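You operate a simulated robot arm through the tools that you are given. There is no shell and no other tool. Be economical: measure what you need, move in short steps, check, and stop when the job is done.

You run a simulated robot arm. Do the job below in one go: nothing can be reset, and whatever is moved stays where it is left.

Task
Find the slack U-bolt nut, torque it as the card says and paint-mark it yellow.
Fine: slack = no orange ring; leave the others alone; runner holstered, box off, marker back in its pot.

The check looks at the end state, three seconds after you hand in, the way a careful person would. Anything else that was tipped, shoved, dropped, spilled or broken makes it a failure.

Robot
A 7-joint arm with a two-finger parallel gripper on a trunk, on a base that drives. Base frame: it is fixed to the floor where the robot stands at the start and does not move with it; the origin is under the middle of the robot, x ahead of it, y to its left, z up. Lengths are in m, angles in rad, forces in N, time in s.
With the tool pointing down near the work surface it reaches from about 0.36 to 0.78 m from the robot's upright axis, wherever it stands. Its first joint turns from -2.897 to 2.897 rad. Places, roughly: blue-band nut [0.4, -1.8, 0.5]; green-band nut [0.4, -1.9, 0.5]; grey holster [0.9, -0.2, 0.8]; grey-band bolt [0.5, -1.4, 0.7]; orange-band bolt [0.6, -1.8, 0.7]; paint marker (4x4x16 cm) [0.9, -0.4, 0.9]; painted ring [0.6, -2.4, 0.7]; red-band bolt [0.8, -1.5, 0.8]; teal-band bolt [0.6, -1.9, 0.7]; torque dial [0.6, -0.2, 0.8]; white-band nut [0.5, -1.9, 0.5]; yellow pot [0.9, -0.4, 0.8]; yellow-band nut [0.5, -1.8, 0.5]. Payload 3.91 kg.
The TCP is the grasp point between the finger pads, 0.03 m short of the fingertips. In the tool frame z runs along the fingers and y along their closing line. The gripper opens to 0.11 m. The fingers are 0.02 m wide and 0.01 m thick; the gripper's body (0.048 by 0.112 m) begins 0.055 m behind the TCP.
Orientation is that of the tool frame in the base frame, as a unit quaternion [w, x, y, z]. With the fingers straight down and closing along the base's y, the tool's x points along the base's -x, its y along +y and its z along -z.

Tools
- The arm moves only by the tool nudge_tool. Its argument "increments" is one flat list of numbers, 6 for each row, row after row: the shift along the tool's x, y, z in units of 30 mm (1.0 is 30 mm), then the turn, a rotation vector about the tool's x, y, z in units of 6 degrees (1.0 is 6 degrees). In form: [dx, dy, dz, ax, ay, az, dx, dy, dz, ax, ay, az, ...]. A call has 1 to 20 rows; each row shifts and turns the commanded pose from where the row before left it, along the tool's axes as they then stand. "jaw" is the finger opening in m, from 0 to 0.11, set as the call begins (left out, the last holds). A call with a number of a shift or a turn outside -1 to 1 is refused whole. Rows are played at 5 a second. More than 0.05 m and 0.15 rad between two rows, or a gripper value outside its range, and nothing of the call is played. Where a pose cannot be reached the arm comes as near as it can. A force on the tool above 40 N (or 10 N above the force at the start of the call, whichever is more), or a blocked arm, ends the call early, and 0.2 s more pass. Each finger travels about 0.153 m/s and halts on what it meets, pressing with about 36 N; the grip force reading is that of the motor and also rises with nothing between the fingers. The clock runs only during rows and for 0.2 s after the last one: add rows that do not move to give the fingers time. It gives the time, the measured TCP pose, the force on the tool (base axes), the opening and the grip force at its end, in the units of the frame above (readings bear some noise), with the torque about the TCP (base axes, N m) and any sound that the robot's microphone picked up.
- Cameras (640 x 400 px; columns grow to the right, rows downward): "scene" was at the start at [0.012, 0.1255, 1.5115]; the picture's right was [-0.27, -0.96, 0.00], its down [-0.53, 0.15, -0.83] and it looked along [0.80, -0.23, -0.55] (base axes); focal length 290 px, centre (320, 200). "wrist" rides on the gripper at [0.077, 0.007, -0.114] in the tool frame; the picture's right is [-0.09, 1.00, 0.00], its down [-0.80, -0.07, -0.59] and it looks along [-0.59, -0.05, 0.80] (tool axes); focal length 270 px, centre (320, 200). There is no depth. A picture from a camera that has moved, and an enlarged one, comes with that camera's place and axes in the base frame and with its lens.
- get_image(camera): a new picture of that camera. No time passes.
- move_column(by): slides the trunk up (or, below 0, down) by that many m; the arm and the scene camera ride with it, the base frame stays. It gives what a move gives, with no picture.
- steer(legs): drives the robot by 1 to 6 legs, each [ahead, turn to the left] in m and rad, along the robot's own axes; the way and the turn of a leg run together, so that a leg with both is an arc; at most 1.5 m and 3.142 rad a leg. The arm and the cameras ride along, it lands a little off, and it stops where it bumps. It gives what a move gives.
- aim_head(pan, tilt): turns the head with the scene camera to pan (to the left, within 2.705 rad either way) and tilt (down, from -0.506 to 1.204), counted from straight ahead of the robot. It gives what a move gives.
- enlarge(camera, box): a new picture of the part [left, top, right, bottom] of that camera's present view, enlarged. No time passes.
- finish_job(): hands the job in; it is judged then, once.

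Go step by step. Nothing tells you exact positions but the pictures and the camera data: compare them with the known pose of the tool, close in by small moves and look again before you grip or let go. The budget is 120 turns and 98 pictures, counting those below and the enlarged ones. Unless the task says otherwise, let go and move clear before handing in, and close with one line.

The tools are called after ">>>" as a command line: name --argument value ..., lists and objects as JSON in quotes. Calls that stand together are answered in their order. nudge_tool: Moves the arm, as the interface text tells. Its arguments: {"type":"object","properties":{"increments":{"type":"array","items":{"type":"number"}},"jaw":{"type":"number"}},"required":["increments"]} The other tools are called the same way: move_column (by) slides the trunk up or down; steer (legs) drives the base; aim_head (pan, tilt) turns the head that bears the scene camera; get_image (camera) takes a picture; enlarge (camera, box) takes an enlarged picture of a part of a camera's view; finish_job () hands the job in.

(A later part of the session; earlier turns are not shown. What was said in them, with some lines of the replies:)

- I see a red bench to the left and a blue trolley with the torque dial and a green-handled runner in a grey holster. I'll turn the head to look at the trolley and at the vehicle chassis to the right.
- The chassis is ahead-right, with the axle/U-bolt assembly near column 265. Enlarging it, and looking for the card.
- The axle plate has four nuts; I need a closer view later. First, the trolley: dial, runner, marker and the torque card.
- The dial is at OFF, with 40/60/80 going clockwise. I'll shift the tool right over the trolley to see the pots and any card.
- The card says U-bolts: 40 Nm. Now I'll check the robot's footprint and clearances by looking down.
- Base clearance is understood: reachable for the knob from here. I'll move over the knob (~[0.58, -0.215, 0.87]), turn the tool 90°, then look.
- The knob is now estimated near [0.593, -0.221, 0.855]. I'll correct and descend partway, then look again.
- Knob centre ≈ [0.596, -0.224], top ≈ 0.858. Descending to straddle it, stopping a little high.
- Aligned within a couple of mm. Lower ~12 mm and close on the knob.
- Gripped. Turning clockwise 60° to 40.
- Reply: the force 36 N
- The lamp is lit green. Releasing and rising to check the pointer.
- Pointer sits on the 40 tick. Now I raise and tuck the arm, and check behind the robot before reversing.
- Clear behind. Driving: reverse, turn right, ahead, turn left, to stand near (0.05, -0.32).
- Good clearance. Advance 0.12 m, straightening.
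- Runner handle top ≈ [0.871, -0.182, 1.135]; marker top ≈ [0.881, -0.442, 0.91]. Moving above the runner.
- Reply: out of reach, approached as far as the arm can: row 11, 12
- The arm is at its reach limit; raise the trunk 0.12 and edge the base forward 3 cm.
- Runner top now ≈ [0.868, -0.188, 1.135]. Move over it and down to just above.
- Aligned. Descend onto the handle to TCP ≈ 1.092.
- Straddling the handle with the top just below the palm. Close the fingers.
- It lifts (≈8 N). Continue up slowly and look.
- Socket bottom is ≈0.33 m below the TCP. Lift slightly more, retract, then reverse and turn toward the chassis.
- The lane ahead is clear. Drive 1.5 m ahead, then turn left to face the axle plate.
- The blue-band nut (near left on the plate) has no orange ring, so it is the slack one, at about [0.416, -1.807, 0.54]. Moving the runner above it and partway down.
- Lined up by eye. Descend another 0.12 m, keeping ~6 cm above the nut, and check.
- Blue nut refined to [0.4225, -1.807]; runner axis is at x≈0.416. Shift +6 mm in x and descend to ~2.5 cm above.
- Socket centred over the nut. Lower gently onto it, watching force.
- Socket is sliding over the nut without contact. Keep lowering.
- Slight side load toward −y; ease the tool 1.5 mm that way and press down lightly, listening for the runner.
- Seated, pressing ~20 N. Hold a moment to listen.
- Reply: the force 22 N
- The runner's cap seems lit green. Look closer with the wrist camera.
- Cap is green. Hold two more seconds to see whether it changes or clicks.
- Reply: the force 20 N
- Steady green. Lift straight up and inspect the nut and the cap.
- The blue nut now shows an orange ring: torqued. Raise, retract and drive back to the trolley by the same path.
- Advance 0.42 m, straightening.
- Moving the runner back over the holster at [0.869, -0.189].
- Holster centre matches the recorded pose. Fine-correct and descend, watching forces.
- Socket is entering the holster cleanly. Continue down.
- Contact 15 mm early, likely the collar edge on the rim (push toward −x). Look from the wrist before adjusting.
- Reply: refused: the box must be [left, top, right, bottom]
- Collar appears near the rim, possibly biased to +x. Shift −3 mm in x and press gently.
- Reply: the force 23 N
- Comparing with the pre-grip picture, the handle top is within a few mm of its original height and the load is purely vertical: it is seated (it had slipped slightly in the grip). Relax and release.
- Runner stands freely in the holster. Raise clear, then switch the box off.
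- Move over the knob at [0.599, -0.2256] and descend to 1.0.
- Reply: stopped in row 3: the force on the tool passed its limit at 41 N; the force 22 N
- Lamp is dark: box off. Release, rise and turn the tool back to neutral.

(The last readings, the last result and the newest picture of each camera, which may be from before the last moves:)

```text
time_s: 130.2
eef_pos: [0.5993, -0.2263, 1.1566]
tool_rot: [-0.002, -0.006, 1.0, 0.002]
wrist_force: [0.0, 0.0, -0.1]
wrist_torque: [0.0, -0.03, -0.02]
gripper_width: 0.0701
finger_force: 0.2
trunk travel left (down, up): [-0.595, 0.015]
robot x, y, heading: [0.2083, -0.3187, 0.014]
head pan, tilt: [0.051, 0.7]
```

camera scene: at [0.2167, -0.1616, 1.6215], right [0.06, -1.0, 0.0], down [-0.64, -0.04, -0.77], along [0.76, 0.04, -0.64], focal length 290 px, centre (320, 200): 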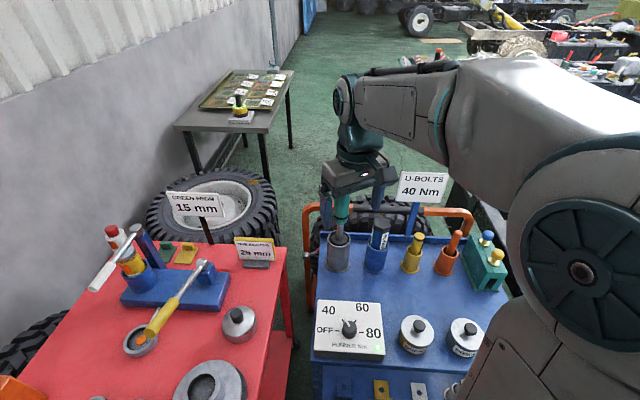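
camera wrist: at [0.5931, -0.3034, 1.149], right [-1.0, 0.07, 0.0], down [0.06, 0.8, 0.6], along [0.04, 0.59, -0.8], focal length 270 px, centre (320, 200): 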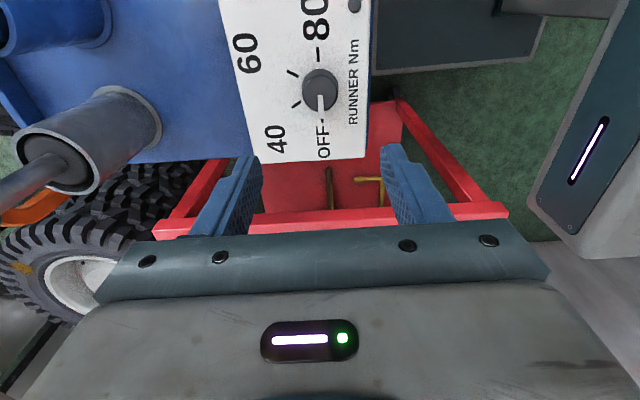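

Pointer is on OFF. Now go above the paint marker at about [0.88, -0.44].

>>> nudge_tool --increments '[-0.92, -0.724, 0, 0, 0, 0, -0.92, -0.724, 0, 0, 0, 0, -0.92, -0.724, 0, 0, 0, 0, -0.92, -0.724, 0, 0, 0, 0, -0.92, -0.724, 0, 0, 0, 0, -0.92, -0.724, 0, 0, 0, 0, -0.92, -0.724, 0, 0, 0, 0, -0.92, -0.724, 0, 0, 0, 0, -0.92, -0.724, 0, 0, 0, 0, -0.85, -0.724, 0, 0, 0, 0]' --jaw 0.08

>>> get_image --camera "wrist"

>>> get_image --camera "scene"

```text
time_s: 132.4
eef_pos: [0.8777, -0.4402, 1.1542]
tool_rot: [-0.001, -0.007, 1.0, 0.001]
wrist_force: [0.3, -0.1, -0.4]
wrist_torque: [0.03, 0.0, 0.01]
gripper_width: 0.0803
finger_force: 0.0
trunk travel left (down, up): [-0.595, 0.015]
robot x, y, heading: [0.207, -0.3189, 0.012]
head pan, tilt: [0.051, 0.7]
```

```text
28 pictures are left
camera wrist: at [0.8011, -0.4346, 1.2683], right [0.07, 1.0, 0.0], down [0.8, -0.06, 0.59], along [0.59, -0.04, -0.81], focal length 270 px, centre (320, 200)
```

wrist: 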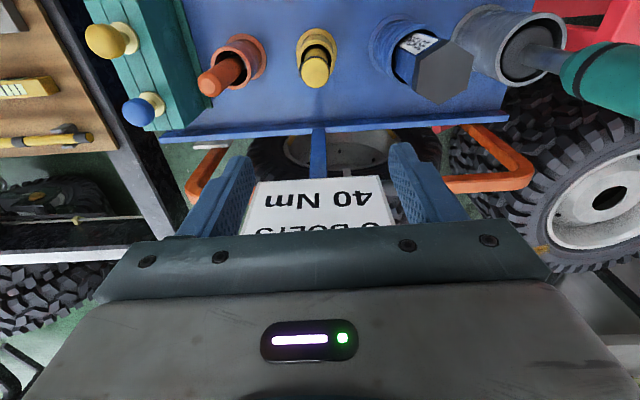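

```text
27 pictures are left
camera scene: at [0.2177, -0.1618, 1.6215], right [0.06, -1.0, 0.0], down [-0.64, -0.04, -0.76], along [0.76, 0.05, -0.64], focal length 290 px, centre (320, 200)
```

scene: 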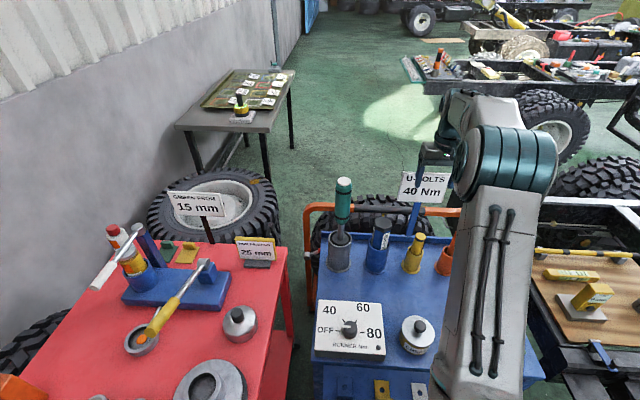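

Marker top ≈ [0.872, -0.445, 0.92]. Correct and descend partway.

>>> nudge_tool --increments '[0.2, -0.17, 1, 0, 0, 0, 0, 0, 1, 0, 0, 0, 0, 0, 1, 0, 0, 0, 0, 0, 1, 0, 0, 0, 0, 0, 1, 0, 0, 0]'

>>> get_image --camera "wrist"

>>> enlarge --camera "scene" --box '[360, 150, 480, 290]'

```text
time_s: 133.6
eef_pos: [0.8711, -0.4439, 1.0045]
tool_rot: [-0.001, -0.007, 1.0, 0.001]
wrist_force: [0.3, 0.4, 1.5]
wrist_torque: [-0.01, 0.02, -0.03]
gripper_width: 0.0799
finger_force: 0.0
trunk travel left (down, up): [-0.595, 0.015]
robot x, y, heading: [0.2086, -0.3198, 0.01]
head pan, tilt: [0.051, 0.7]
```

```text
26 pictures are left
camera wrist: at [0.7943, -0.4376, 1.1188], right [0.07, 1.0, 0.0], down [0.8, -0.06, 0.59], along [0.59, -0.04, -0.81], focal length 270 px, centre (320, 200)
```

wrist: 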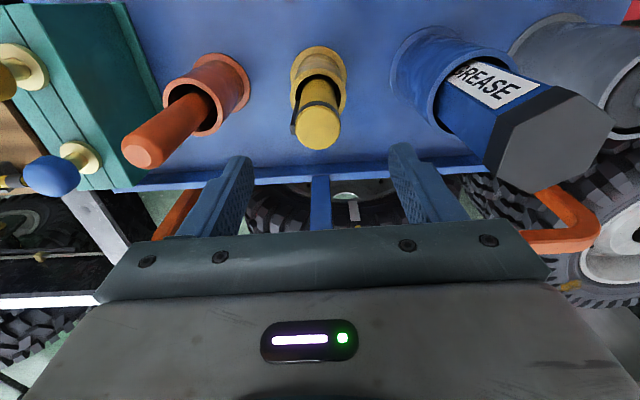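

```text
2.86 times, centred on (420, 220) of scene
camera zoom: at [0.2173, -0.1614, 1.6215], right [0.06, -1.0, 0.0], down [-0.64, -0.04, -0.76], along [0.76, 0.05, -0.64], focal length 829 px, centre (34, 143)
```

zoom: 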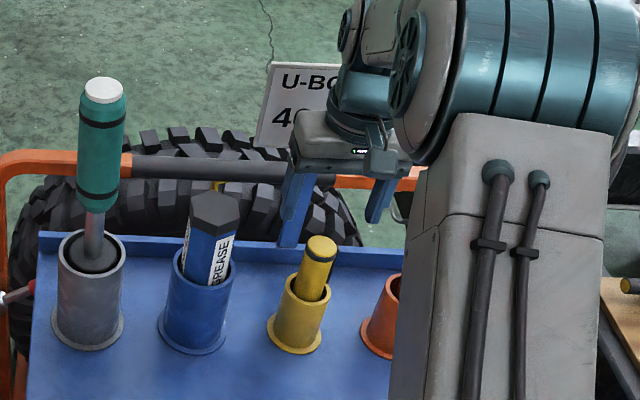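

Descend to grip the exposed top 5 cm of the marker.

>>> nudge_tool --increments '[-0.16, -0.03, 1, 0, 0, 0, 0, 0, 1, 0, 0, 0, 0, 0, 1, 0, 0, 0, 0, 0, 0.4, 0, 0, 0]'

>>> get_image --camera "wrist"

>>> enlarge --camera "scene" --box '[380, 180, 480, 290]'

```text
time_s: 134.6
eef_pos: [0.8749, -0.4457, 0.9021]
tool_rot: [-0.001, -0.007, 1.0, 0.001]
wrist_force: [-0.5, -0.2, -0.6]
wrist_torque: [0.01, 0.01, -0.02]
gripper_width: 0.0798
finger_force: 0.2
trunk travel left (down, up): [-0.595, 0.015]
robot x, y, heading: [0.2076, -0.3188, 0.014]
head pan, tilt: [0.051, 0.7]
```

```text
24 pictures are left
camera wrist: at [0.7983, -0.4393, 1.0154], right [0.07, 1.0, 0.0], down [0.8, -0.06, 0.59], along [0.59, -0.04, -0.81], focal length 270 px, centre (320, 200)
```

wrist: 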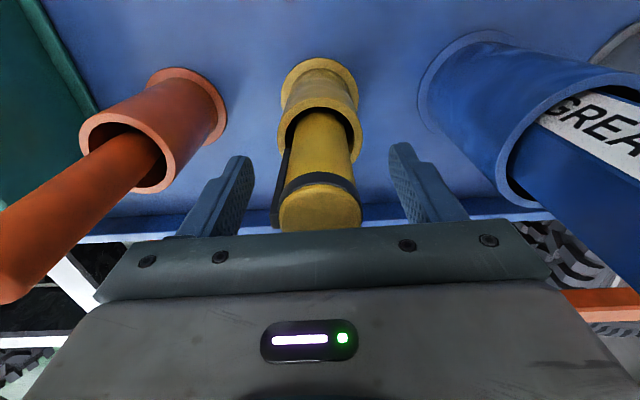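

```text
3.64 times, centred on (430, 235) of scene
camera zoom: at [0.2171, -0.1613, 1.6215], right [0.06, -1.0, 0.0], down [-0.64, -0.04, -0.76], along [0.76, 0.05, -0.64], focal length 1055 px, centre (-80, 73)
```

zoom: 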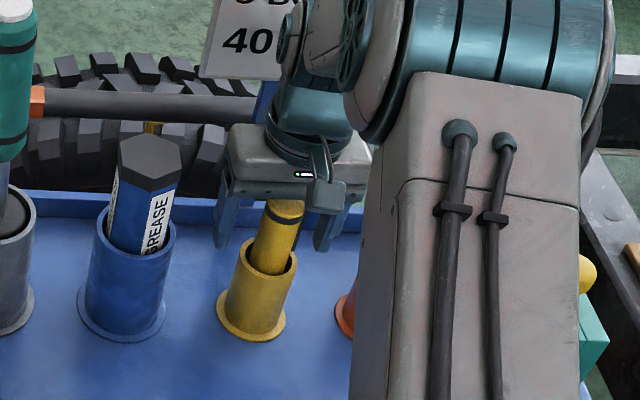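

Good straddle. Close on the marker.

>>> nudge_tool --increments '[0.08, 0, 0, 0, 0, 0, 0, 0, 0, 0, 0, 0, 0, 0, 0, 0, 0, 0, 0, 0, 0, 0, 0, 0]' --jaw 0.015

>>> nudge_tool --increments '[0, 0, -0.5, 0, 0, 0, 0, 0, -0.5, 0, 0, 0]'

```text
time_s: 135.6
eef_pos: [0.873, -0.4451, 0.9014]
tool_rot: [-0.001, -0.007, 1.0, 0.002]
wrist_force: [-0.5, -0.3, 1.0]
wrist_torque: [-0.01, 0.02, 0.0]
gripper_width: 0.031
finger_force: 35.7
trunk travel left (down, up): [-0.595, 0.015]
robot x, y, heading: [0.2081, -0.3191, 0.012]
head pan, tilt: [0.051, 0.7]
```

```text
time_s: 136.2
eef_pos: [0.8713, -0.444, 0.9329]
tool_rot: [-0.001, -0.007, 1.0, 0.0]
wrist_force: [0.0, 0.0, -0.1]
wrist_torque: [0.01, -0.01, 0.01]
gripper_width: 0.0309
finger_force: 35.7
trunk travel left (down, up): [-0.595, 0.015]
robot x, y, heading: [0.2069, -0.319, 0.012]
head pan, tilt: [0.051, 0.7]
```

Marker gripped. Raise clear and check it's held.

>>> nudge_tool --increments '[0, 0, -1, 0, 0, 0, 0, 0, -1, 0, 0, 0, 0, 0, -1, 0, 0, 0, 0, 0, -1, 0, 0, 0, 0, 0, -1, 0, 0, 0, 0, 0, -1, 0, 0, 0, 0, 0, -1, 0, 0, 0, 0, 0, -1, 0, 0, 0, 0, 0, -1, 0, 0, 0, 0, 0, -1, 0, 0, 0, 1, 0, 0, 0, 0, 0, 1, 0, 0, 0, 0, 0, 1, 0, 0, 0, 0, 0, 1, 0, 0, 0, 0, 0, 1, 0, 0, 0, 0, 0, 1, 0, 0, 0, 0, 0, 1, 0, 0, 0, 0, 0, 1, 0, 0, 0, 0, 0]'

>>> get_image --camera "scene"

```text
time_s: 140.0
eef_pos: [0.6308, -0.4491, 1.2337]
tool_rot: [-0.001, -0.007, 1.0, 0.001]
wrist_force: [-0.3, -1.2, 0.1]
wrist_torque: [-0.02, 0.0, 0.01]
gripper_width: 0.0307
finger_force: 36.1
trunk travel left (down, up): [-0.595, 0.015]
robot x, y, heading: [0.2062, -0.3192, 0.013]
head pan, tilt: [0.051, 0.7]
```

```text
22 pictures are left
camera scene: at [0.2158, -0.1611, 1.6215], right [0.06, -1.0, 0.0], down [-0.64, -0.04, -0.77], along [0.76, 0.05, -0.64], focal length 290 px, centre (320, 200)
```

scene: 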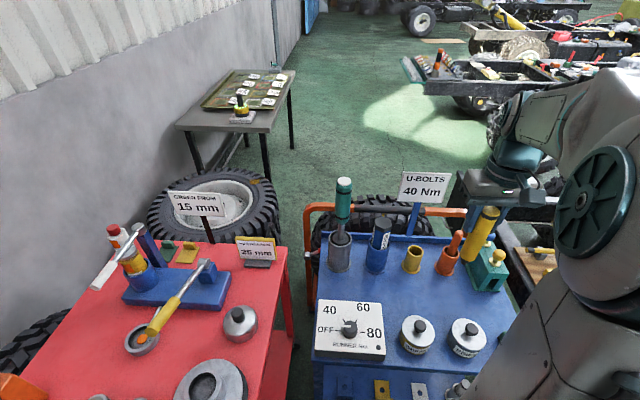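

Held well. Drive back to the axle by the same path.

>>> steer --legs '[[-0.44, -0.013], [0, -1.571], [1.48, 0], [0, 1.571]]'

>>> aim_head --pan -0.05 --tilt 1.0

>>> get_image --camera "scene"

>>> get_image --camera "wrist"

```text
time_s: 157.4
eef_pos: [0.1595, -1.9587, 1.2335]
tool_rot: [-0.002, 0.008, 1.0, 0.001]
wrist_force: [0.1, 0.4, -0.5]
wrist_torque: [0.03, 0.02, -0.01]
gripper_width: 0.0307
finger_force: 36.1
trunk travel left (down, up): [-0.595, 0.015]
robot x, y, heading: [-0.2619, -1.8139, -0.022]
head pan, tilt: [0.051, 0.7]
```

```text
time_s: 158.2
eef_pos: [0.1593, -1.9607, 1.2337]
tool_rot: [-0.002, 0.007, 1.0, 0.001]
wrist_force: [0.3, -0.7, -0.1]
wrist_torque: [0.01, -0.02, -0.01]
gripper_width: 0.0306
finger_force: 35.9
trunk travel left (down, up): [-0.595, 0.015]
robot x, y, heading: [-0.261, -1.817, -0.019]
head pan, tilt: [-0.051, 1.0]
```

```text
21 pictures are left
camera scene: at [-0.2623, -1.6662, 1.5982], right [-0.07, -1.0, 0.0], down [-0.84, 0.06, -0.54], along [0.54, -0.04, -0.84], focal length 290 px, centre (320, 200)
```

scene: 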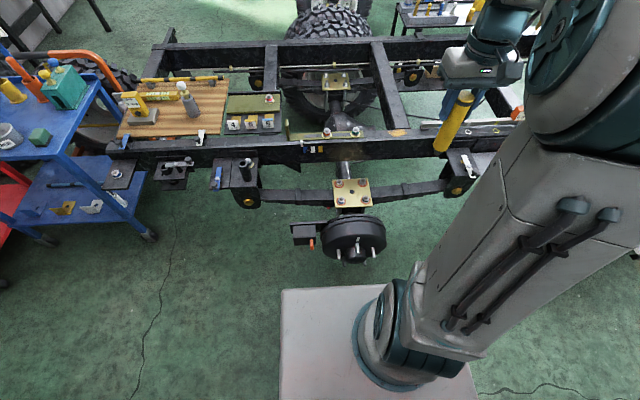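

```text
20 pictures are left
camera wrist: at [0.0831, -1.9513, 1.3481], right [0.1, 0.99, 0.0], down [0.8, -0.09, 0.59], along [0.59, -0.06, -0.81], focal length 270 px, centre (320, 200)
```

wrist: 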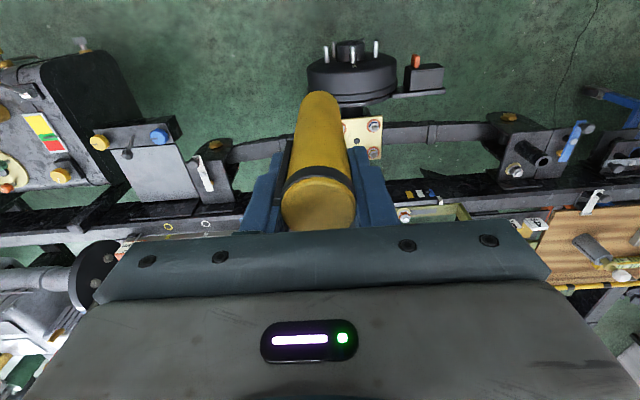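

Marker in hand; move it over the blue nut [0.4225, -1.807] and descend partway.

>>> nudge_tool --increments '[-0.962, 0.578, 0, 0, 0, 0, -0.962, 0.578, 0, 0, 0, 0, -0.962, 0.578, 0, 0, 0, 0, -0.962, 0.578, 0, 0, 0, 0, -0.962, 0.578, 0, 0, 0, 0, -0.962, 0.578, 0, 0, 0, 0, -0.962, 0.578, 0, 0, 0, 0, -0.962, 0.578, 0, 0, 0, 0, -0.962, 0.578, 0, 0, 0, 0, 0, 0, 1, 0, 0, 0, 0, 0, 1, 0, 0, 0, 0, 0, 1, 0, 0, 0, 0, 0, 1, 0, 0, 0, 0, 0, 1, 0, 0, 0, 0, 0, 1, 0, 0, 0, 0, 0, 1, 0, 0, 0, 0, 0, 1, 0, 0, 0, 0, 0, 1, 0, 0, 0, 0, 0, 1, 0, 0, 0, 0, 0, 1, 0, 0, 0]'

>>> nudge_tool --increments '[0, 0, 1, 0, 0, 0, 0, 0, 1, 0, 0, 0, 0, 0, 1, 0, 0, 0, 0, 0, 0.8, 0, 0, 0]'

>>> enlarge --camera "wrist" --box '[200, 30, 440, 210]'

>>> enlarge --camera "scene" --box '[290, 100, 430, 230]'

```text
time_s: 162.4
eef_pos: [0.4203, -1.8063, 0.9034]
tool_rot: [-0.001, 0.008, 1.0, 0.0]
wrist_force: [0.2, 0.4, -1.8]
wrist_torque: [-0.01, 0.0, -0.04]
gripper_width: 0.0305
finger_force: 35.9
trunk travel left (down, up): [-0.595, 0.015]
robot x, y, heading: [-0.2576, -1.8152, -0.018]
head pan, tilt: [-0.051, 1.0]
```

```text
time_s: 163.4
eef_pos: [0.4211, -1.8074, 0.7899]
tool_rot: [-0.001, 0.007, 1.0, 0.0]
wrist_force: [-0.7, 0.2, 0.0]
wrist_torque: [0.0, 0.02, 0.02]
gripper_width: 0.0302
finger_force: 36.1
trunk travel left (down, up): [-0.595, 0.015]
robot x, y, heading: [-0.2581, -1.8161, -0.019]
head pan, tilt: [-0.051, 1.0]
```

```text
2.22 times, centred on (320, 120) of wrist
camera zoom: at [0.3446, -1.7991, 0.9029], right [0.1, 0.99, 0.0], down [0.8, -0.09, 0.59], along [0.59, -0.06, -0.81], focal length 601 px, centre (320, 378)
```

zoom: 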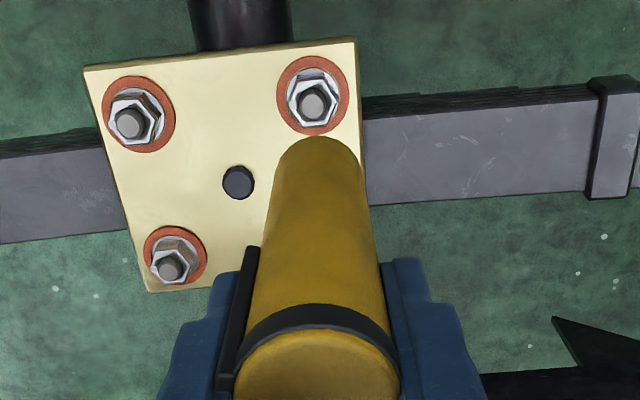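

```text
3.08 times, centred on (360, 165) of scene
camera zoom: at [-0.2618, -1.6662, 1.5981], right [-0.07, -1.0, 0.0], down [-0.84, 0.06, -0.54], along [0.54, -0.04, -0.84], focal length 892 px, centre (197, 308)
```

zoom: 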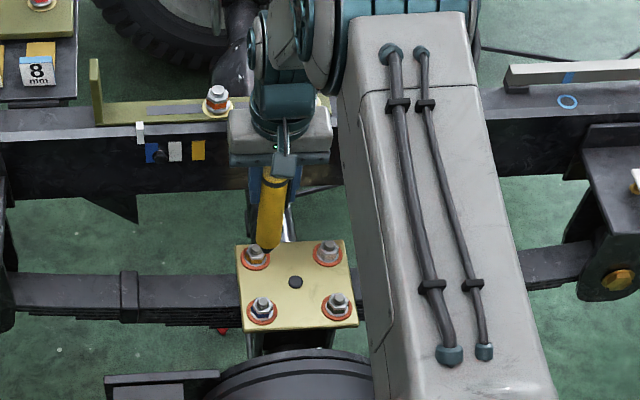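

Tip is ~4 mm toward +y of the nut. Correct and descend to ~3 cm above.

>>> nudge_tool --increments '[0.03, -0.13, 0.7, 0, 0, 0, 0, 0, 0.8, 0, 0, 0, 0, 0, 0.8, 0, 0, 0]'

>>> enlarge --camera "scene" --box '[310, 150, 390, 220]'

>>> enlarge --camera "wrist" --box '[240, 30, 400, 150]'

```text
time_s: 164.2
eef_pos: [0.4208, -1.8108, 0.7203]
tool_rot: [-0.002, 0.008, 1.0, 0.001]
wrist_force: [0.4, -0.9, -0.6]
wrist_torque: [0.01, -0.02, 0.0]
gripper_width: 0.0305
finger_force: 35.7
trunk travel left (down, up): [-0.595, 0.015]
robot x, y, heading: [-0.2646, -1.8163, -0.021]
head pan, tilt: [-0.051, 1.0]
```

```text
5.71 times, centred on (350, 185) of scene
camera zoom: at [-0.2621, -1.6662, 1.5981], right [-0.07, -1.0, 0.0], down [-0.84, 0.06, -0.54], along [0.54, -0.04, -0.84], focal length 1657 px, centre (149, 286)
```

zoom: 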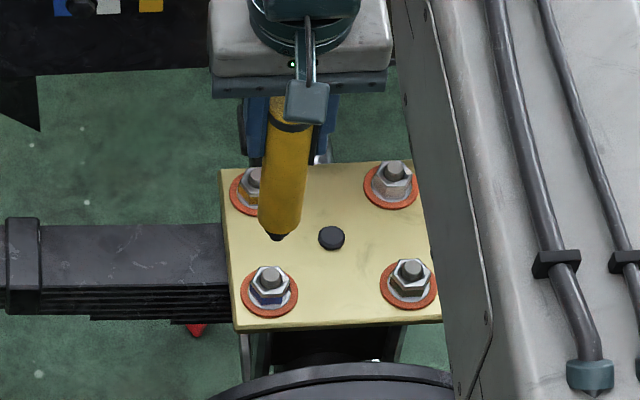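

```text
3.33 times, centred on (320, 90) of wrist
camera zoom: at [0.3439, -1.8026, 0.8342], right [0.1, 0.99, 0.0], down [0.8, -0.09, 0.59], along [0.59, -0.06, -0.81], focal length 901 px, centre (320, 567)
```

zoom: 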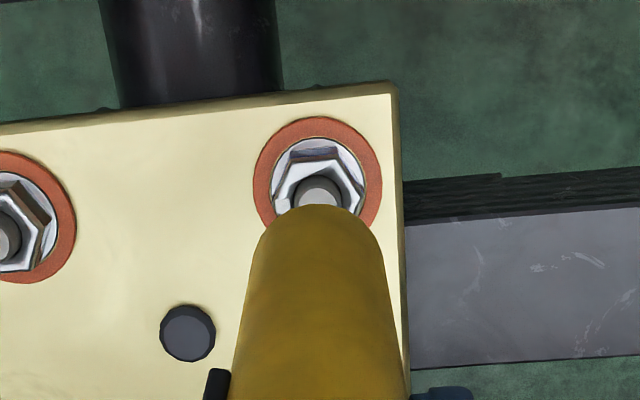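

Tip ≈ 0.586 high, 4.5 cm above the stud top. Small correction and lower gently.

>>> nudge_tool --increments '[0.13, 0.06, 0.3, 0, 0, 0, 0, 0, 0.3, 0, 0, 0, 0, 0, 0.3, 0, 0, 0, 0, 0, 0.3, 0, 0, 0]'

>>> enlarge --camera "scene" --box '[320, 175, 380, 220]'

```text
time_s: 165.2
eef_pos: [0.4154, -1.8079, 0.6843]
tool_rot: [-0.002, 0.007, 1.0, 0.001]
wrist_force: [-0.2, 0.8, -0.8]
wrist_torque: [-0.01, 0.01, 0.0]
gripper_width: 0.0304
finger_force: 35.6
trunk travel left (down, up): [-0.595, 0.015]
robot x, y, heading: [-0.2608, -1.8164, -0.017]
head pan, tilt: [-0.051, 1.0]
```

```text
8.89 times, centred on (350, 198) of scene
camera zoom: at [-0.2621, -1.6662, 1.5981], right [-0.07, -1.0, 0.0], down [-0.84, 0.06, -0.54], along [0.54, -0.04, -0.84], focal length 2578 px, centre (53, 222)
```

zoom: 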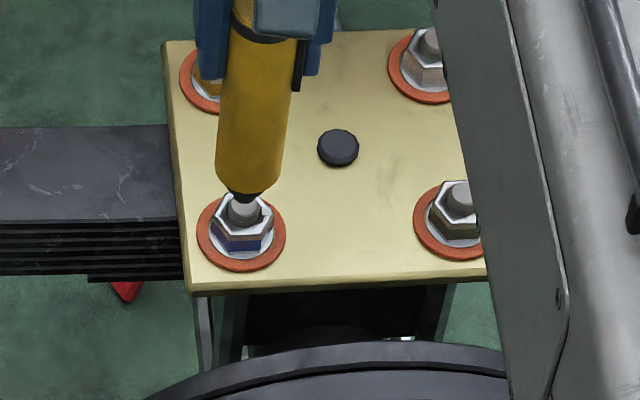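

Tip is just above the stud, well centred. Continue in 3 mm steps to contact.

>>> nudge_tool --increments '[0, 0.03, 0.1, 0, 0, 0, 0, 0, 0.1, 0, 0, 0, 0, 0, 0.1, 0, 0, 0]'

>>> enlarge --camera "scene" --box '[320, 175, 380, 220]'

```text
time_s: 166.0
eef_pos: [0.4163, -1.8074, 0.6749]
tool_rot: [-0.001, 0.008, 1.0, 0.001]
wrist_force: [0.4, -0.9, -0.6]
wrist_torque: [-0.01, -0.01, -0.01]
gripper_width: 0.0303
finger_force: 35.8
trunk travel left (down, up): [-0.595, 0.015]
robot x, y, heading: [-0.2612, -1.8156, -0.021]
head pan, tilt: [-0.051, 1.0]
```

```text
8.89 times, centred on (350, 198) of scene
camera zoom: at [-0.2622, -1.6662, 1.5981], right [-0.07, -1.0, 0.0], down [-0.84, 0.06, -0.54], along [0.54, -0.04, -0.84], focal length 2578 px, centre (53, 222)
```

zoom: 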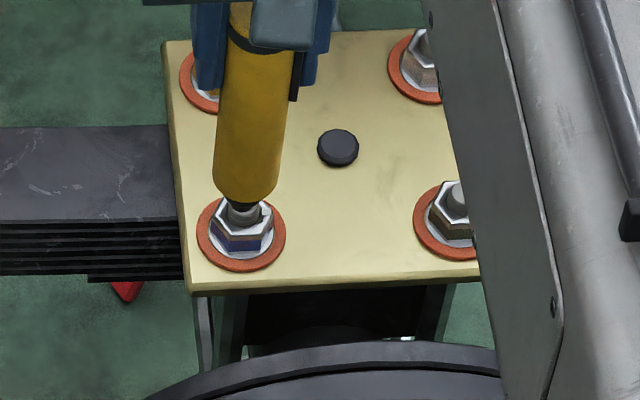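

>>> nudge_tool --increments '[0, 0, 0.1, 0, 0, 0, 0, 0, 0.1, 0, 0, 0, 0, 0, 0.1, 0, 0, 0, 0, 0, 0, 0, 0, 0]'

```text
time_s: 167.0
eef_pos: [0.4157, -1.8076, 0.6666]
tool_rot: [-0.002, 0.008, 1.0, 0.001]
wrist_force: [0.2, 0.0, -1.5]
wrist_torque: [-0.03, 0.01, -0.03]
gripper_width: 0.0303
finger_force: 35.9
trunk travel left (down, up): [-0.595, 0.015]
robot x, y, heading: [-0.2627, -1.813, -0.016]
head pan, tilt: [-0.051, 1.0]
```

No contact yet; a few mm more.

>>> nudge_tool --increments '[0, 0, 0.1, 0, 0, 0, 0, 0, 0.1, 0, 0, 0, 0, 0, 0, 0, 0, 0]'

>>> enlarge --camera "scene" --box '[320, 175, 380, 220]'

```text
time_s: 167.8
eef_pos: [0.4159, -1.8079, 0.6605]
tool_rot: [-0.002, 0.008, 1.0, 0.001]
wrist_force: [-0.4, 0.3, -0.1]
wrist_torque: [0.01, 0.01, -0.02]
gripper_width: 0.0304
finger_force: 36.3
trunk travel left (down, up): [-0.595, 0.015]
robot x, y, heading: [-0.2627, -1.8149, -0.023]
head pan, tilt: [-0.051, 1.0]
```

```text
8.89 times, centred on (350, 198) of scene
camera zoom: at [-0.2622, -1.6662, 1.5981], right [-0.07, -1.0, 0.0], down [-0.84, 0.06, -0.54], along [0.54, -0.04, -0.84], focal length 2578 px, centre (53, 222)
```

zoom: 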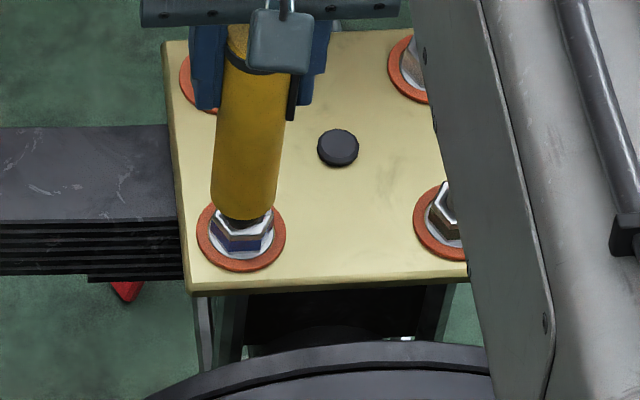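

>>> nudge_tool --increments '[0, 0, 0.08, 0, 0, 0, 0, 0, 0.08, 0, 0, 0, 0, 0, 0.08, 0, 0, 0, 0, 0, 0, 0, 0, 0]'

```text
time_s: 168.8
eef_pos: [0.4165, -1.8089, 0.6547]
tool_rot: [0.0, 0.008, 1.0, 0.001]
wrist_force: [-2.3, 0.1, 14.5]
wrist_torque: [-0.06, 0.32, -0.01]
gripper_width: 0.0303
finger_force: 36.0
trunk travel left (down, up): [-0.595, 0.015]
robot x, y, heading: [-0.2625, -1.8162, -0.023]
head pan, tilt: [-0.051, 1.0]
```

Contact (14.5 N). Hold briefly, then lift and look at the nut.

>>> nudge_tool --increments '[0, 0, 0, 0, 0, 0, 0, 0, 0, 0, 0, 0, 0, 0, 0, 0, 0, 0, 0, 0, 0, 0, 0, 0, 0, 0, 0, 0, 0, 0, 0, 0, -0.2, 0, 0, 0, 0, 0, -0.5, 0, 0, 0, 0, 0, -1, 0, 0, 0, 0, 0, -1, 0, 0, 0, 0, 0, -1, 0, 0, 0]'

>>> enlarge --camera "scene" --box '[320, 160, 390, 220]'

```text
time_s: 171.0
eef_pos: [0.4163, -1.8074, 0.7647]
tool_rot: [-0.002, 0.008, 1.0, 0.001]
wrist_force: [0.1, -0.5, -0.7]
wrist_torque: [-0.01, 0.01, -0.01]
gripper_width: 0.0306
finger_force: 36.0
trunk travel left (down, up): [-0.595, 0.015]
robot x, y, heading: [-0.2612, -1.8165, -0.019]
head pan, tilt: [-0.051, 1.0]
```

```text
6.67 times, centred on (355, 190) of scene
camera zoom: at [-0.2627, -1.6662, 1.598], right [-0.07, -1.0, 0.0], down [-0.84, 0.06, -0.54], along [0.54, -0.04, -0.84], focal length 1933 px, centre (87, 267)
```

zoom: 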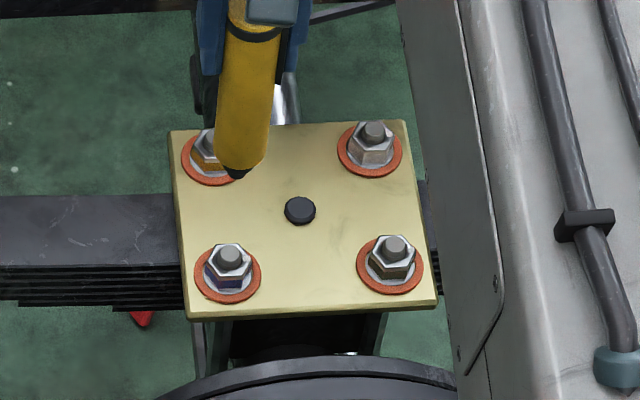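

No obvious mark yet. Zoom tightly on the nut and the nib.

>>> enlarge --camera "scene" --box '[326, 170, 358, 210]'

```text
10.00 times, centred on (342, 190) of scene
camera zoom: at [-0.2627, -1.6662, 1.598], right [-0.07, -1.0, 0.0], down [-0.84, 0.06, -0.54], along [0.54, -0.04, -0.84], focal length 2900 px, centre (100, 300)
```

zoom: 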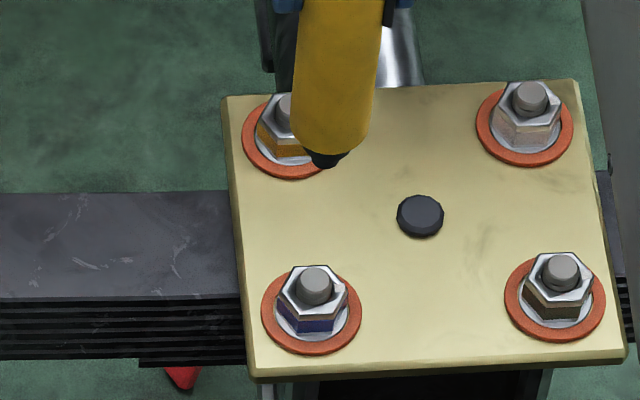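

The nib appears to have landed ~1 cm short (toward the robot) of the stud. Shift +10 mm in x and come down again, checking.

>>> nudge_tool --increments '[-0.35, 0, 0, 0, 0, 0, 0, 0, 1, 0, 0, 0, 0, 0, 1, 0, 0, 0, 0, 0, 0.9, 0, 0, 0]'

>>> enlarge --camera "scene" --box '[326, 170, 358, 210]'

```text
time_s: 172.0
eef_pos: [0.426, -1.8079, 0.678]
tool_rot: [-0.002, 0.008, 1.0, 0.001]
wrist_force: [-0.7, -0.1, 0.2]
wrist_torque: [-0.01, -0.02, -0.02]
gripper_width: 0.0302
finger_force: 36.1
trunk travel left (down, up): [-0.595, 0.015]
robot x, y, heading: [-0.2611, -1.8136, -0.017]
head pan, tilt: [-0.051, 1.0]
```

```text
10.00 times, centred on (342, 190) of scene
camera zoom: at [-0.262, -1.6662, 1.5981], right [-0.07, -1.0, 0.0], down [-0.84, 0.06, -0.54], along [0.54, -0.04, -0.84], focal length 2900 px, centre (100, 300)
```

zoom: 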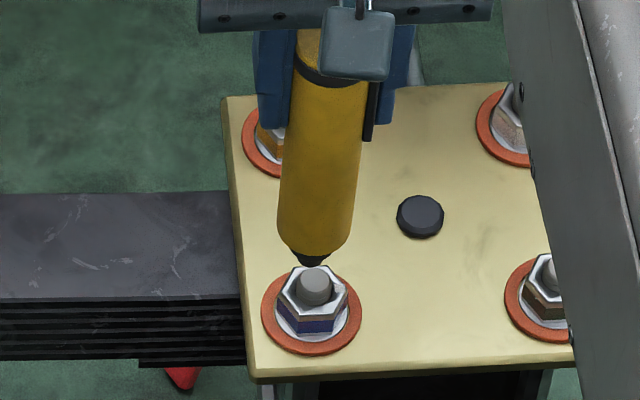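

Nib is directly in line above the stud, ~16 mm to go. Lower to contact.

>>> nudge_tool --increments '[0, -0.07, 0.2, 0, 0, 0, 0, 0, 0.2, 0, 0, 0, 0, 0, 0.08, 0, 0, 0, 0, 0, 0.06, 0, 0, 0, 0, 0, 0, 0, 0, 0]'

```text
time_s: 173.2
eef_pos: [0.4263, -1.8099, 0.6606]
tool_rot: [-0.002, 0.008, 1.0, 0.001]
wrist_force: [-0.8, -0.4, -1.2]
wrist_torque: [0.01, -0.02, -0.02]
gripper_width: 0.0303
finger_force: 36.2
trunk travel left (down, up): [-0.595, 0.015]
robot x, y, heading: [-0.2589, -1.813, -0.018]
head pan, tilt: [-0.051, 1.0]
```

>>> nudge_tool --increments '[0, 0, 0.07, 0, 0, 0, 0, 0, 0.07, 0, 0, 0, 0, 0, 0.07, 0, 0, 0, 0, 0, 0, 0, 0, 0]'

>>> enlarge --camera "scene" --box '[326, 170, 358, 210]'

```text
time_s: 174.2
eef_pos: [0.426, -1.8103, 0.6558]
tool_rot: [0.0, 0.008, 1.0, 0.0]
wrist_force: [-0.6, 0.4, 2.3]
wrist_torque: [0.04, 0.05, 0.01]
gripper_width: 0.0305
finger_force: 36.1
trunk travel left (down, up): [-0.595, 0.015]
robot x, y, heading: [-0.2608, -1.8156, -0.016]
head pan, tilt: [-0.051, 1.0]
```

```text
10.00 times, centred on (342, 190) of scene
camera zoom: at [-0.2627, -1.6662, 1.5982], right [-0.07, -1.0, 0.0], down [-0.84, 0.06, -0.54], along [0.54, -0.04, -0.84], focal length 2900 px, centre (100, 300)
```

zoom: 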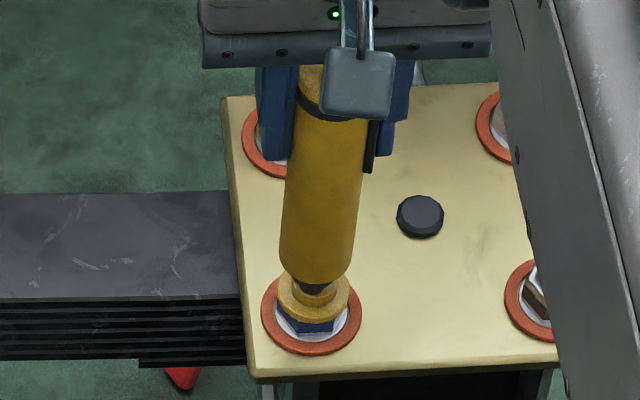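

The nut is now yellow. Lift straight up, retract and drive back to return the marker.

>>> nudge_tool --increments '[0, 0, -0.3, 0, 0, 0, 0, 0, -1, 0, 0, 0, 0, 0, -1, 0, 0, 0, 0, 0, -1, 0, 0, 0, 0, 0, -1, 0, 0, 0, 0, 0, -1, 0, 0, 0, 0, 0, -1, 0, 0, 0, 0, 0, -1, 0, 0, 0, 0, 0, -1, 0, 0, 0, 0, 0, -1, 0, 0, 0, 0, 0, -1, 0, 0, 0, 0, 0, -1, 0, 0, 0, 0, 0, -1, 0, 0, 0, 0, 0, -1, 0, 0, 0, 0, 0, -1, 0, 0, 0, 0, 0, -1, 0, 0, 0, 0, 0, -1, 0, 0, 0, 0, 0, -1, 0, 0, 0, 0, 0, -1, 0, 0, 0, 0, 0, -1, 0, 0, 0]'

>>> nudge_tool --increments '[0.962, -0.3, 0, 0, 0, 0, 0.962, -0.3, 0, 0, 0, 0, 0.962, -0.3, 0, 0, 0, 0, 0.962, -0.3, 0, 0, 0, 0, 0.962, -0.3, 0, 0, 0, 0, 0.962, -0.3, 0, 0, 0, 0, 0.962, -0.3, 0, 0, 0, 0, 0.962, -0.3, 0, 0, 0, 0, 0.9, -0.3, 0, 0, 0, 0]'

>>> enlarge --camera "scene" --box '[300, 160, 390, 230]'

>>> steer --legs '[[0, -1.553], [-1.49, 0], [0, 1.571]]'

```text
time_s: 178.4
eef_pos: [0.43, -1.8122, 1.2337]
tool_rot: [-0.002, 0.008, 1.0, 0.001]
wrist_force: [0.6, 0.0, 0.2]
wrist_torque: [0.0, -0.02, -0.01]
gripper_width: 0.0306
finger_force: 36.0
trunk travel left (down, up): [-0.595, 0.015]
robot x, y, heading: [-0.2625, -1.8184, -0.018]
head pan, tilt: [-0.051, 1.0]
```

```text
time_s: 180.4
eef_pos: [0.1686, -1.8879, 1.2328]
tool_rot: [-0.001, 0.008, 1.0, 0.001]
wrist_force: [-0.4, -0.2, -0.1]
wrist_torque: [0.0, -0.01, 0.03]
gripper_width: 0.0301
finger_force: 36.4
trunk travel left (down, up): [-0.595, 0.015]
robot x, y, heading: [-0.2624, -1.8136, -0.023]
head pan, tilt: [-0.051, 1.0]
```

```text
5.71 times, centred on (345, 195) of scene
camera zoom: at [-0.2632, -1.6662, 1.5981], right [-0.07, -1.0, 0.0], down [-0.84, 0.06, -0.54], along [0.54, -0.04, -0.84], focal length 1657 px, centre (177, 229)
```

zoom: 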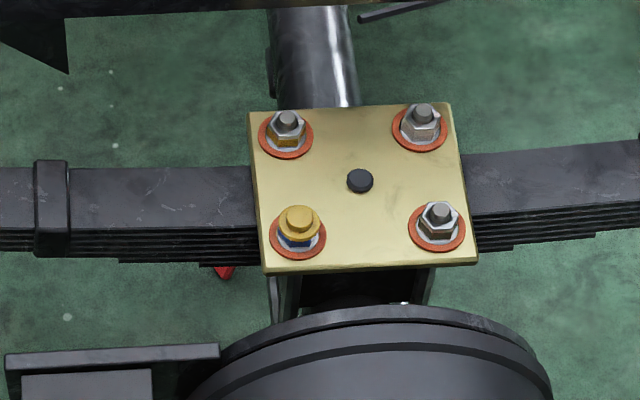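

```text
time_s: 195.3
eef_pos: [0.1544, -0.3842, 1.2327]
tool_rot: [-0.002, -0.018, 1.0, 0.001]
wrist_force: [0.1, -0.7, -1.5]
wrist_torque: [0.0, 0.01, 0.0]
gripper_width: 0.0304
finger_force: 36.0
trunk travel left (down, up): [-0.595, 0.015]
robot x, y, heading: [-0.2775, -0.333, 0.035]
head pan, tilt: [-0.051, 1.0]
```

Marked nicely. Now advance to the trolley.

>>> steer --legs '[[0.485, -0.035]]'

>>> aim_head --pan 0.05 --tilt 0.7

```text
time_s: 198.2
eef_pos: [0.6382, -0.3866, 1.2341]
tool_rot: [-0.003, -0.004, 1.0, 0.0]
wrist_force: [-0.1, -0.2, -1.3]
wrist_torque: [0.0, 0.04, 0.0]
gripper_width: 0.0302
finger_force: 36.2
trunk travel left (down, up): [-0.595, 0.015]
robot x, y, heading: [0.2026, -0.3234, 0.004]
head pan, tilt: [-0.051, 1.0]
```

```text
time_s: 199.0
eef_pos: [0.6389, -0.3871, 1.2339]
tool_rot: [-0.002, -0.005, 1.0, 0.0]
wrist_force: [-0.1, 0.3, -0.8]
wrist_torque: [0.0, 0.01, -0.02]
gripper_width: 0.0304
finger_force: 35.6
trunk travel left (down, up): [-0.595, 0.015]
robot x, y, heading: [0.2075, -0.3262, 0.008]
head pan, tilt: [0.051, 0.7]
```

Move the marker above its pot at [0.8725, -0.4447] and descend partway.

>>> nudge_tool --increments '[-0.9725, -0.249, 0, 0, 0, 0, -0.9725, -0.249, 0, 0, 0, 0, -0.9725, -0.249, 0, 0, 0, 0, -0.9725, -0.249, 0, 0, 0, 0, -0.9725, -0.249, 0, 0, 0, 0, -0.9725, -0.249, 0, 0, 0, 0, -0.9725, -0.249, 0, 0, 0, 0, -0.9725, -0.249, 0, 0, 0, 0, 0, 0, 1, 0, 0, 0, 0, 0, 1, 0, 0, 0, 0, 0, 1, 0, 0, 0, 0, 0, 1, 0, 0, 0, 0, 0, 1, 0, 0, 0]'

>>> enlarge --camera "wrist" --box '[240, 20, 400, 140]'

>>> enlarge --camera "scene" --box '[330, 160, 480, 290]'

```text
time_s: 201.8
eef_pos: [0.8724, -0.445, 1.0825]
tool_rot: [-0.002, -0.004, 1.0, 0.002]
wrist_force: [0.2, -0.4, 0.2]
wrist_torque: [0.01, 0.0, -0.03]
gripper_width: 0.0304
finger_force: 36.0
trunk travel left (down, up): [-0.595, 0.015]
robot x, y, heading: [0.2061, -0.3279, 0.01]
head pan, tilt: [0.051, 0.7]
```

```text
3.33 times, centred on (320, 80) of wrist
camera zoom: at [0.795, -0.4385, 1.1958], right [0.08, 1.0, 0.0], down [0.8, -0.07, 0.59], along [0.59, -0.05, -0.81], focal length 901 px, centre (320, 600)
```

zoom: 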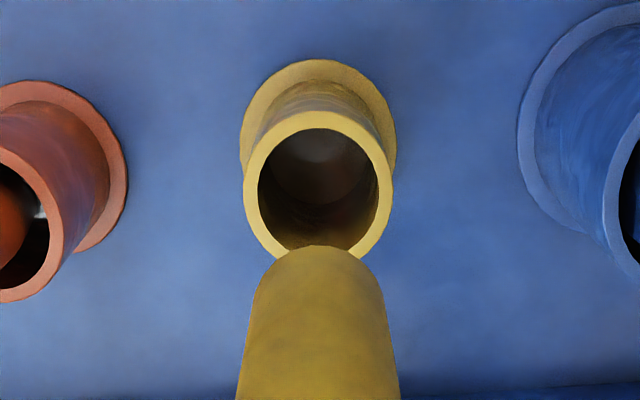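

```text
3.08 times, centred on (405, 225) of scene
camera zoom: at [0.2173, -0.1683, 1.6215], right [0.06, -1.0, 0.0], down [-0.64, -0.04, -0.76], along [0.76, 0.04, -0.64], focal length 892 px, centre (58, 123)
```

zoom: 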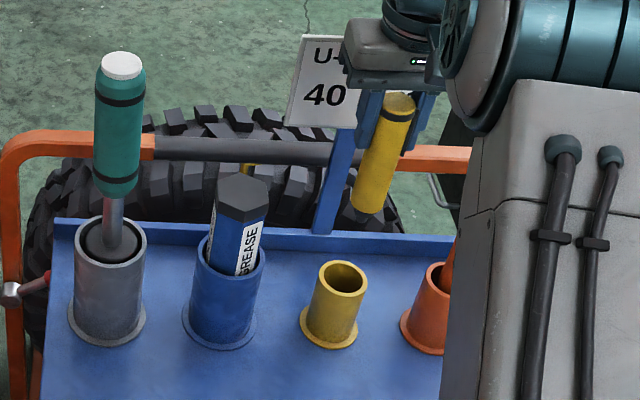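

Lower to just above the rim and compare again.

>>> nudge_tool --increments '[0, 0, 0.8, 0, 0, 0, 0, 0, 0.8, 0, 0, 0]'

>>> enlarge --camera "scene" --box '[380, 210, 450, 280]'

>>> enlarge --camera "wrist" --box '[240, 20, 400, 140]'

```text
time_s: 202.4
eef_pos: [0.8722, -0.4425, 1.0333]
tool_rot: [-0.001, -0.005, 1.0, 0.001]
wrist_force: [0.0, 0.7, -0.4]
wrist_torque: [-0.02, 0.03, 0.01]
gripper_width: 0.0301
finger_force: 36.0
trunk travel left (down, up): [-0.595, 0.015]
robot x, y, heading: [0.2073, -0.327, 0.006]
head pan, tilt: [0.051, 0.7]
```

```text
5.71 times, centred on (415, 245) of scene
camera zoom: at [0.2172, -0.1683, 1.6215], right [0.06, -1.0, 0.0], down [-0.64, -0.04, -0.76], along [0.76, 0.04, -0.64], focal length 1657 px, centre (-223, -57)
```

zoom: 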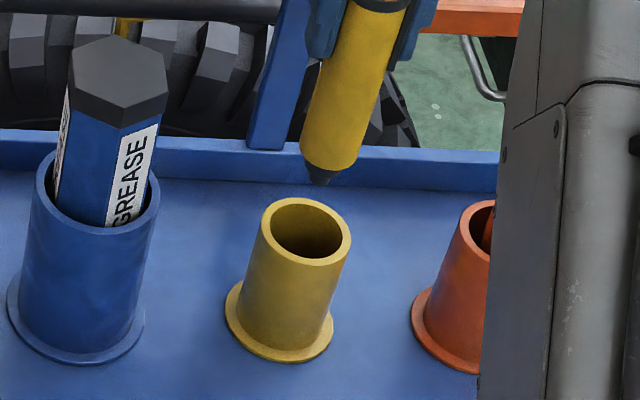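

```text
3.33 times, centred on (320, 80) of wrist
camera zoom: at [0.7954, -0.4373, 1.1478], right [0.08, 1.0, 0.0], down [0.8, -0.07, 0.59], along [0.59, -0.05, -0.81], focal length 901 px, centre (320, 600)
```

zoom: 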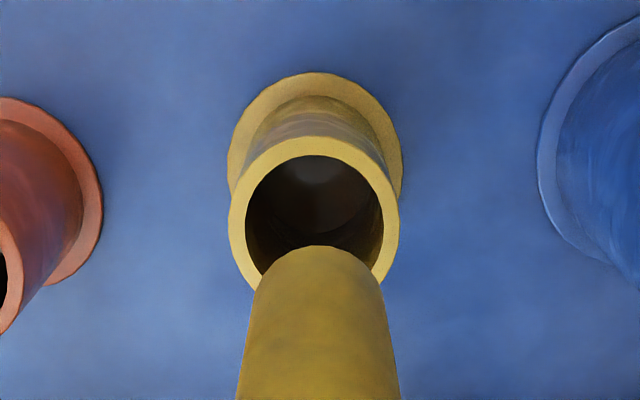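

Pot centre is slightly nearer the robot than the marker (≈8 mm). Shift −7 mm in x and lower into the pot, watching side forces.

>>> nudge_tool --increments '[0.23, -0.04, 0, 0, 0, 0, 0, 0, 0.5, 0, 0, 0, 0, 0, 0.5, 0, 0, 0, 0, 0, 0.3, 0, 0, 0]'

>>> enlarge --camera "scene" --box '[380, 210, 450, 280]'

```text
time_s: 203.4
eef_pos: [0.8644, -0.4456, 0.9942]
tool_rot: [-0.001, -0.005, 1.0, 0.001]
wrist_force: [-0.2, 0.4, -0.5]
wrist_torque: [-0.01, -0.01, 0.01]
gripper_width: 0.0307
finger_force: 35.6
trunk travel left (down, up): [-0.595, 0.015]
robot x, y, heading: [0.2076, -0.3221, 0.007]
head pan, tilt: [0.051, 0.7]
```

```text
5.71 times, centred on (415, 245) of scene
camera zoom: at [0.217, -0.1683, 1.6215], right [0.06, -1.0, 0.0], down [-0.64, -0.04, -0.76], along [0.76, 0.04, -0.64], focal length 1657 px, centre (-223, -57)
```

zoom: 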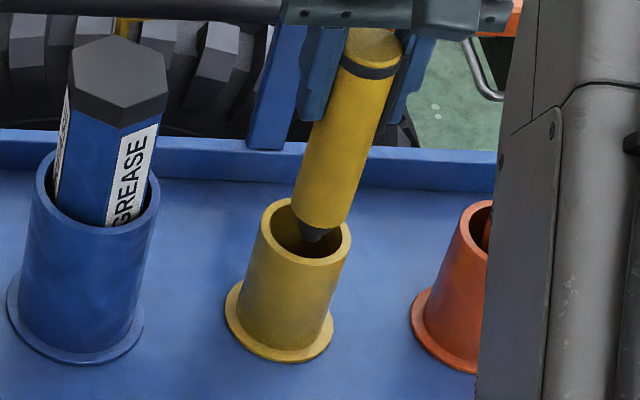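

Nib is inside the pot mouth. Continue slowly with force monitoring.

>>> nudge_tool --increments '[0, 0.03, 0.3, 0, 0, 0, 0, 0, 0.3, 0, 0, 0]'

>>> nudge_tool --increments '[0, 0, 0.3, 0, 0, 0]'

```text
time_s: 204.0
eef_pos: [0.8643, -0.4444, 0.9755]
tool_rot: [-0.002, -0.005, 1.0, 0.001]
wrist_force: [0.6, 0.5, -0.3]
wrist_torque: [0.02, 0.04, 0.01]
gripper_width: 0.0305
finger_force: 36.7
trunk travel left (down, up): [-0.595, 0.015]
robot x, y, heading: [0.2037, -0.3256, 0.001]
head pan, tilt: [0.051, 0.7]
```

```text
time_s: 204.4
eef_pos: [0.8639, -0.4438, 0.968]
tool_rot: [-0.002, -0.004, 1.0, 0.001]
wrist_force: [0.0, -0.7, -1.1]
wrist_torque: [0.04, 0.0, 0.0]
gripper_width: 0.0304
finger_force: 35.4
trunk travel left (down, up): [-0.595, 0.015]
robot x, y, heading: [0.206, -0.3241, 0.006]
head pan, tilt: [0.051, 0.7]
```

No contact and the body is now inside the rim. Continue down.

>>> nudge_tool --increments '[0, 0, 0.3, 0, 0, 0, 0, 0, 0.3, 0, 0, 0, 0, 0, 0.3, 0, 0, 0, 0, 0, 0.3, 0, 0, 0]'

>>> nudge_tool --increments '[0, 0, 0.3, 0, 0, 0, 0, 0, 0.3, 0, 0, 0, 0, 0, 0.2, 0, 0, 0]'

```text
time_s: 205.4
eef_pos: [0.8651, -0.4438, 0.9311]
tool_rot: [-0.001, -0.004, 1.0, 0.001]
wrist_force: [1.6, 0.9, -0.9]
wrist_torque: [0.0, -0.12, 0.0]
gripper_width: 0.0304
finger_force: 35.6
trunk travel left (down, up): [-0.595, 0.015]
robot x, y, heading: [0.2042, -0.328, 0.004]
head pan, tilt: [0.051, 0.7]
```

```text
time_s: 206.2
eef_pos: [0.8651, -0.444, 0.9107]
tool_rot: [0.0, -0.005, 1.0, 0.001]
wrist_force: [-2.6, 0.7, 18.0]
wrist_torque: [0.07, 0.47, -0.03]
gripper_width: 0.0303
finger_force: 36.2
trunk travel left (down, up): [-0.595, 0.015]
robot x, y, heading: [0.2058, -0.3299, 0.01]
head pan, tilt: [0.051, 0.7]
```

Bottomed out in the pot. Ease off, release, then look.

>>> nudge_tool --increments '[0, 0, -0.1, 0, 0, 0, 0, 0, 0, 0, 0, 0]'

>>> nudge_tool --increments '[0, 0, 0, 0, 0, 0, 0, 0, 0, 0, 0, 0, 0, 0, 0, 0, 0, 0]' --jaw 0.08

>>> enlarge --camera "wrist" --box '[180, 40, 460, 240]'

```text
time_s: 206.8
eef_pos: [0.8642, -0.4437, 0.9102]
tool_rot: [0.0, -0.005, 1.0, 0.001]
wrist_force: [0.8, -0.7, 8.5]
wrist_torque: [-0.09, -0.12, -0.03]
gripper_width: 0.0305
finger_force: 35.9
trunk travel left (down, up): [-0.595, 0.015]
robot x, y, heading: [0.2076, -0.3277, 0.001]
head pan, tilt: [0.051, 0.7]
```

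```text
time_s: 207.6
eef_pos: [0.8645, -0.4448, 0.9097]
tool_rot: [-0.002, -0.004, 1.0, 0.001]
wrist_force: [0.8, 0.0, 0.7]
wrist_torque: [-0.01, -0.03, 0.01]
gripper_width: 0.08
finger_force: 0.0
trunk travel left (down, up): [-0.595, 0.015]
robot x, y, heading: [0.2072, -0.3264, 0.002]
head pan, tilt: [0.051, 0.7]
```

```text
2.00 times, centred on (320, 140) of wrist
camera zoom: at [0.7881, -0.4377, 1.0244], right [0.08, 1.0, 0.0], down [0.8, -0.06, 0.59], along [0.59, -0.05, -0.81], focal length 541 px, centre (320, 320)
```

zoom: 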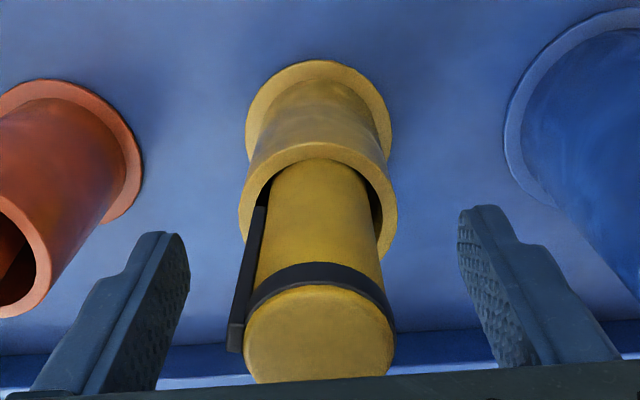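

The marker stands in its pot, free of the fingers. Rise straight up, retract, and take a final look.

>>> nudge_tool --increments '[0, 0, -0.7, 0, 0, 0, 0, 0, -1, 0, 0, 0, 0, 0, -1, 0, 0, 0, 0, 0, -1, 0, 0, 0, 0, 0, -1, 0, 0, 0, 0, 0, -1, 0, 0, 0, 0, 0, -1, 0, 0, 0, 0, 0, -1, 0, 0, 0, 0, 0, -1, 0, 0, 0, 0, 0, -1, 0, 0, 0, 1, -0.6, 0, 0, 0, 0, 1, -0.6, 0, 0, 0, 0, 1, -0.6, 0, 0, 0, 0, 1, -0.6, 0, 0, 0, 0, 1, -0.6, 0, 0, 0, 0, 1, -0.6, 0, 0, 0, 0, 1, -0.6, 0, 0, 0, 0]'

>>> get_image --camera "scene"

```text
time_s: 211.2
eef_pos: [0.6568, -0.5741, 1.2039]
tool_rot: [-0.002, -0.004, 1.0, 0.001]
wrist_force: [0.2, -0.4, -0.1]
wrist_torque: [-0.05, 0.01, 0.01]
gripper_width: 0.0803
finger_force: 0.1
trunk travel left (down, up): [-0.595, 0.015]
robot x, y, heading: [0.2031, -0.3248, 0.001]
head pan, tilt: [0.051, 0.7]
```

```text
1 pictures are left
camera scene: at [0.216, -0.1686, 1.6215], right [0.06, -1.0, 0.0], down [-0.64, -0.04, -0.77], along [0.76, 0.04, -0.64], focal length 290 px, centre (320, 200)
```

scene: 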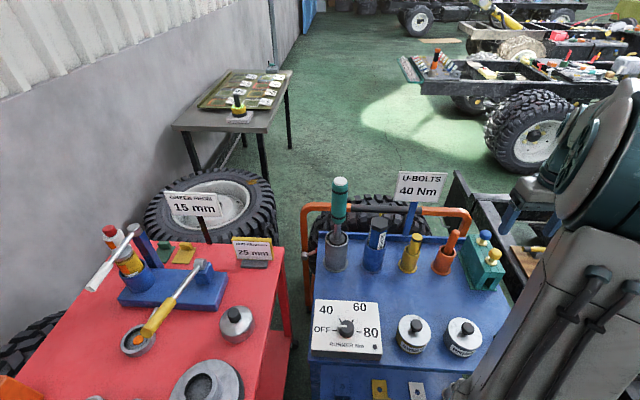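

Runner holstered, box OFF, marker in its pot, and nothing else looks moved. Handing in.

>>> finish_job

```text
The job is handed in.
```

The blue-band nut was the slack one; it's torqued at the card's 40 Nm (orange ring now showing) and painted yellow. The runner is holstered, the box is off and the marker is back in its pot.
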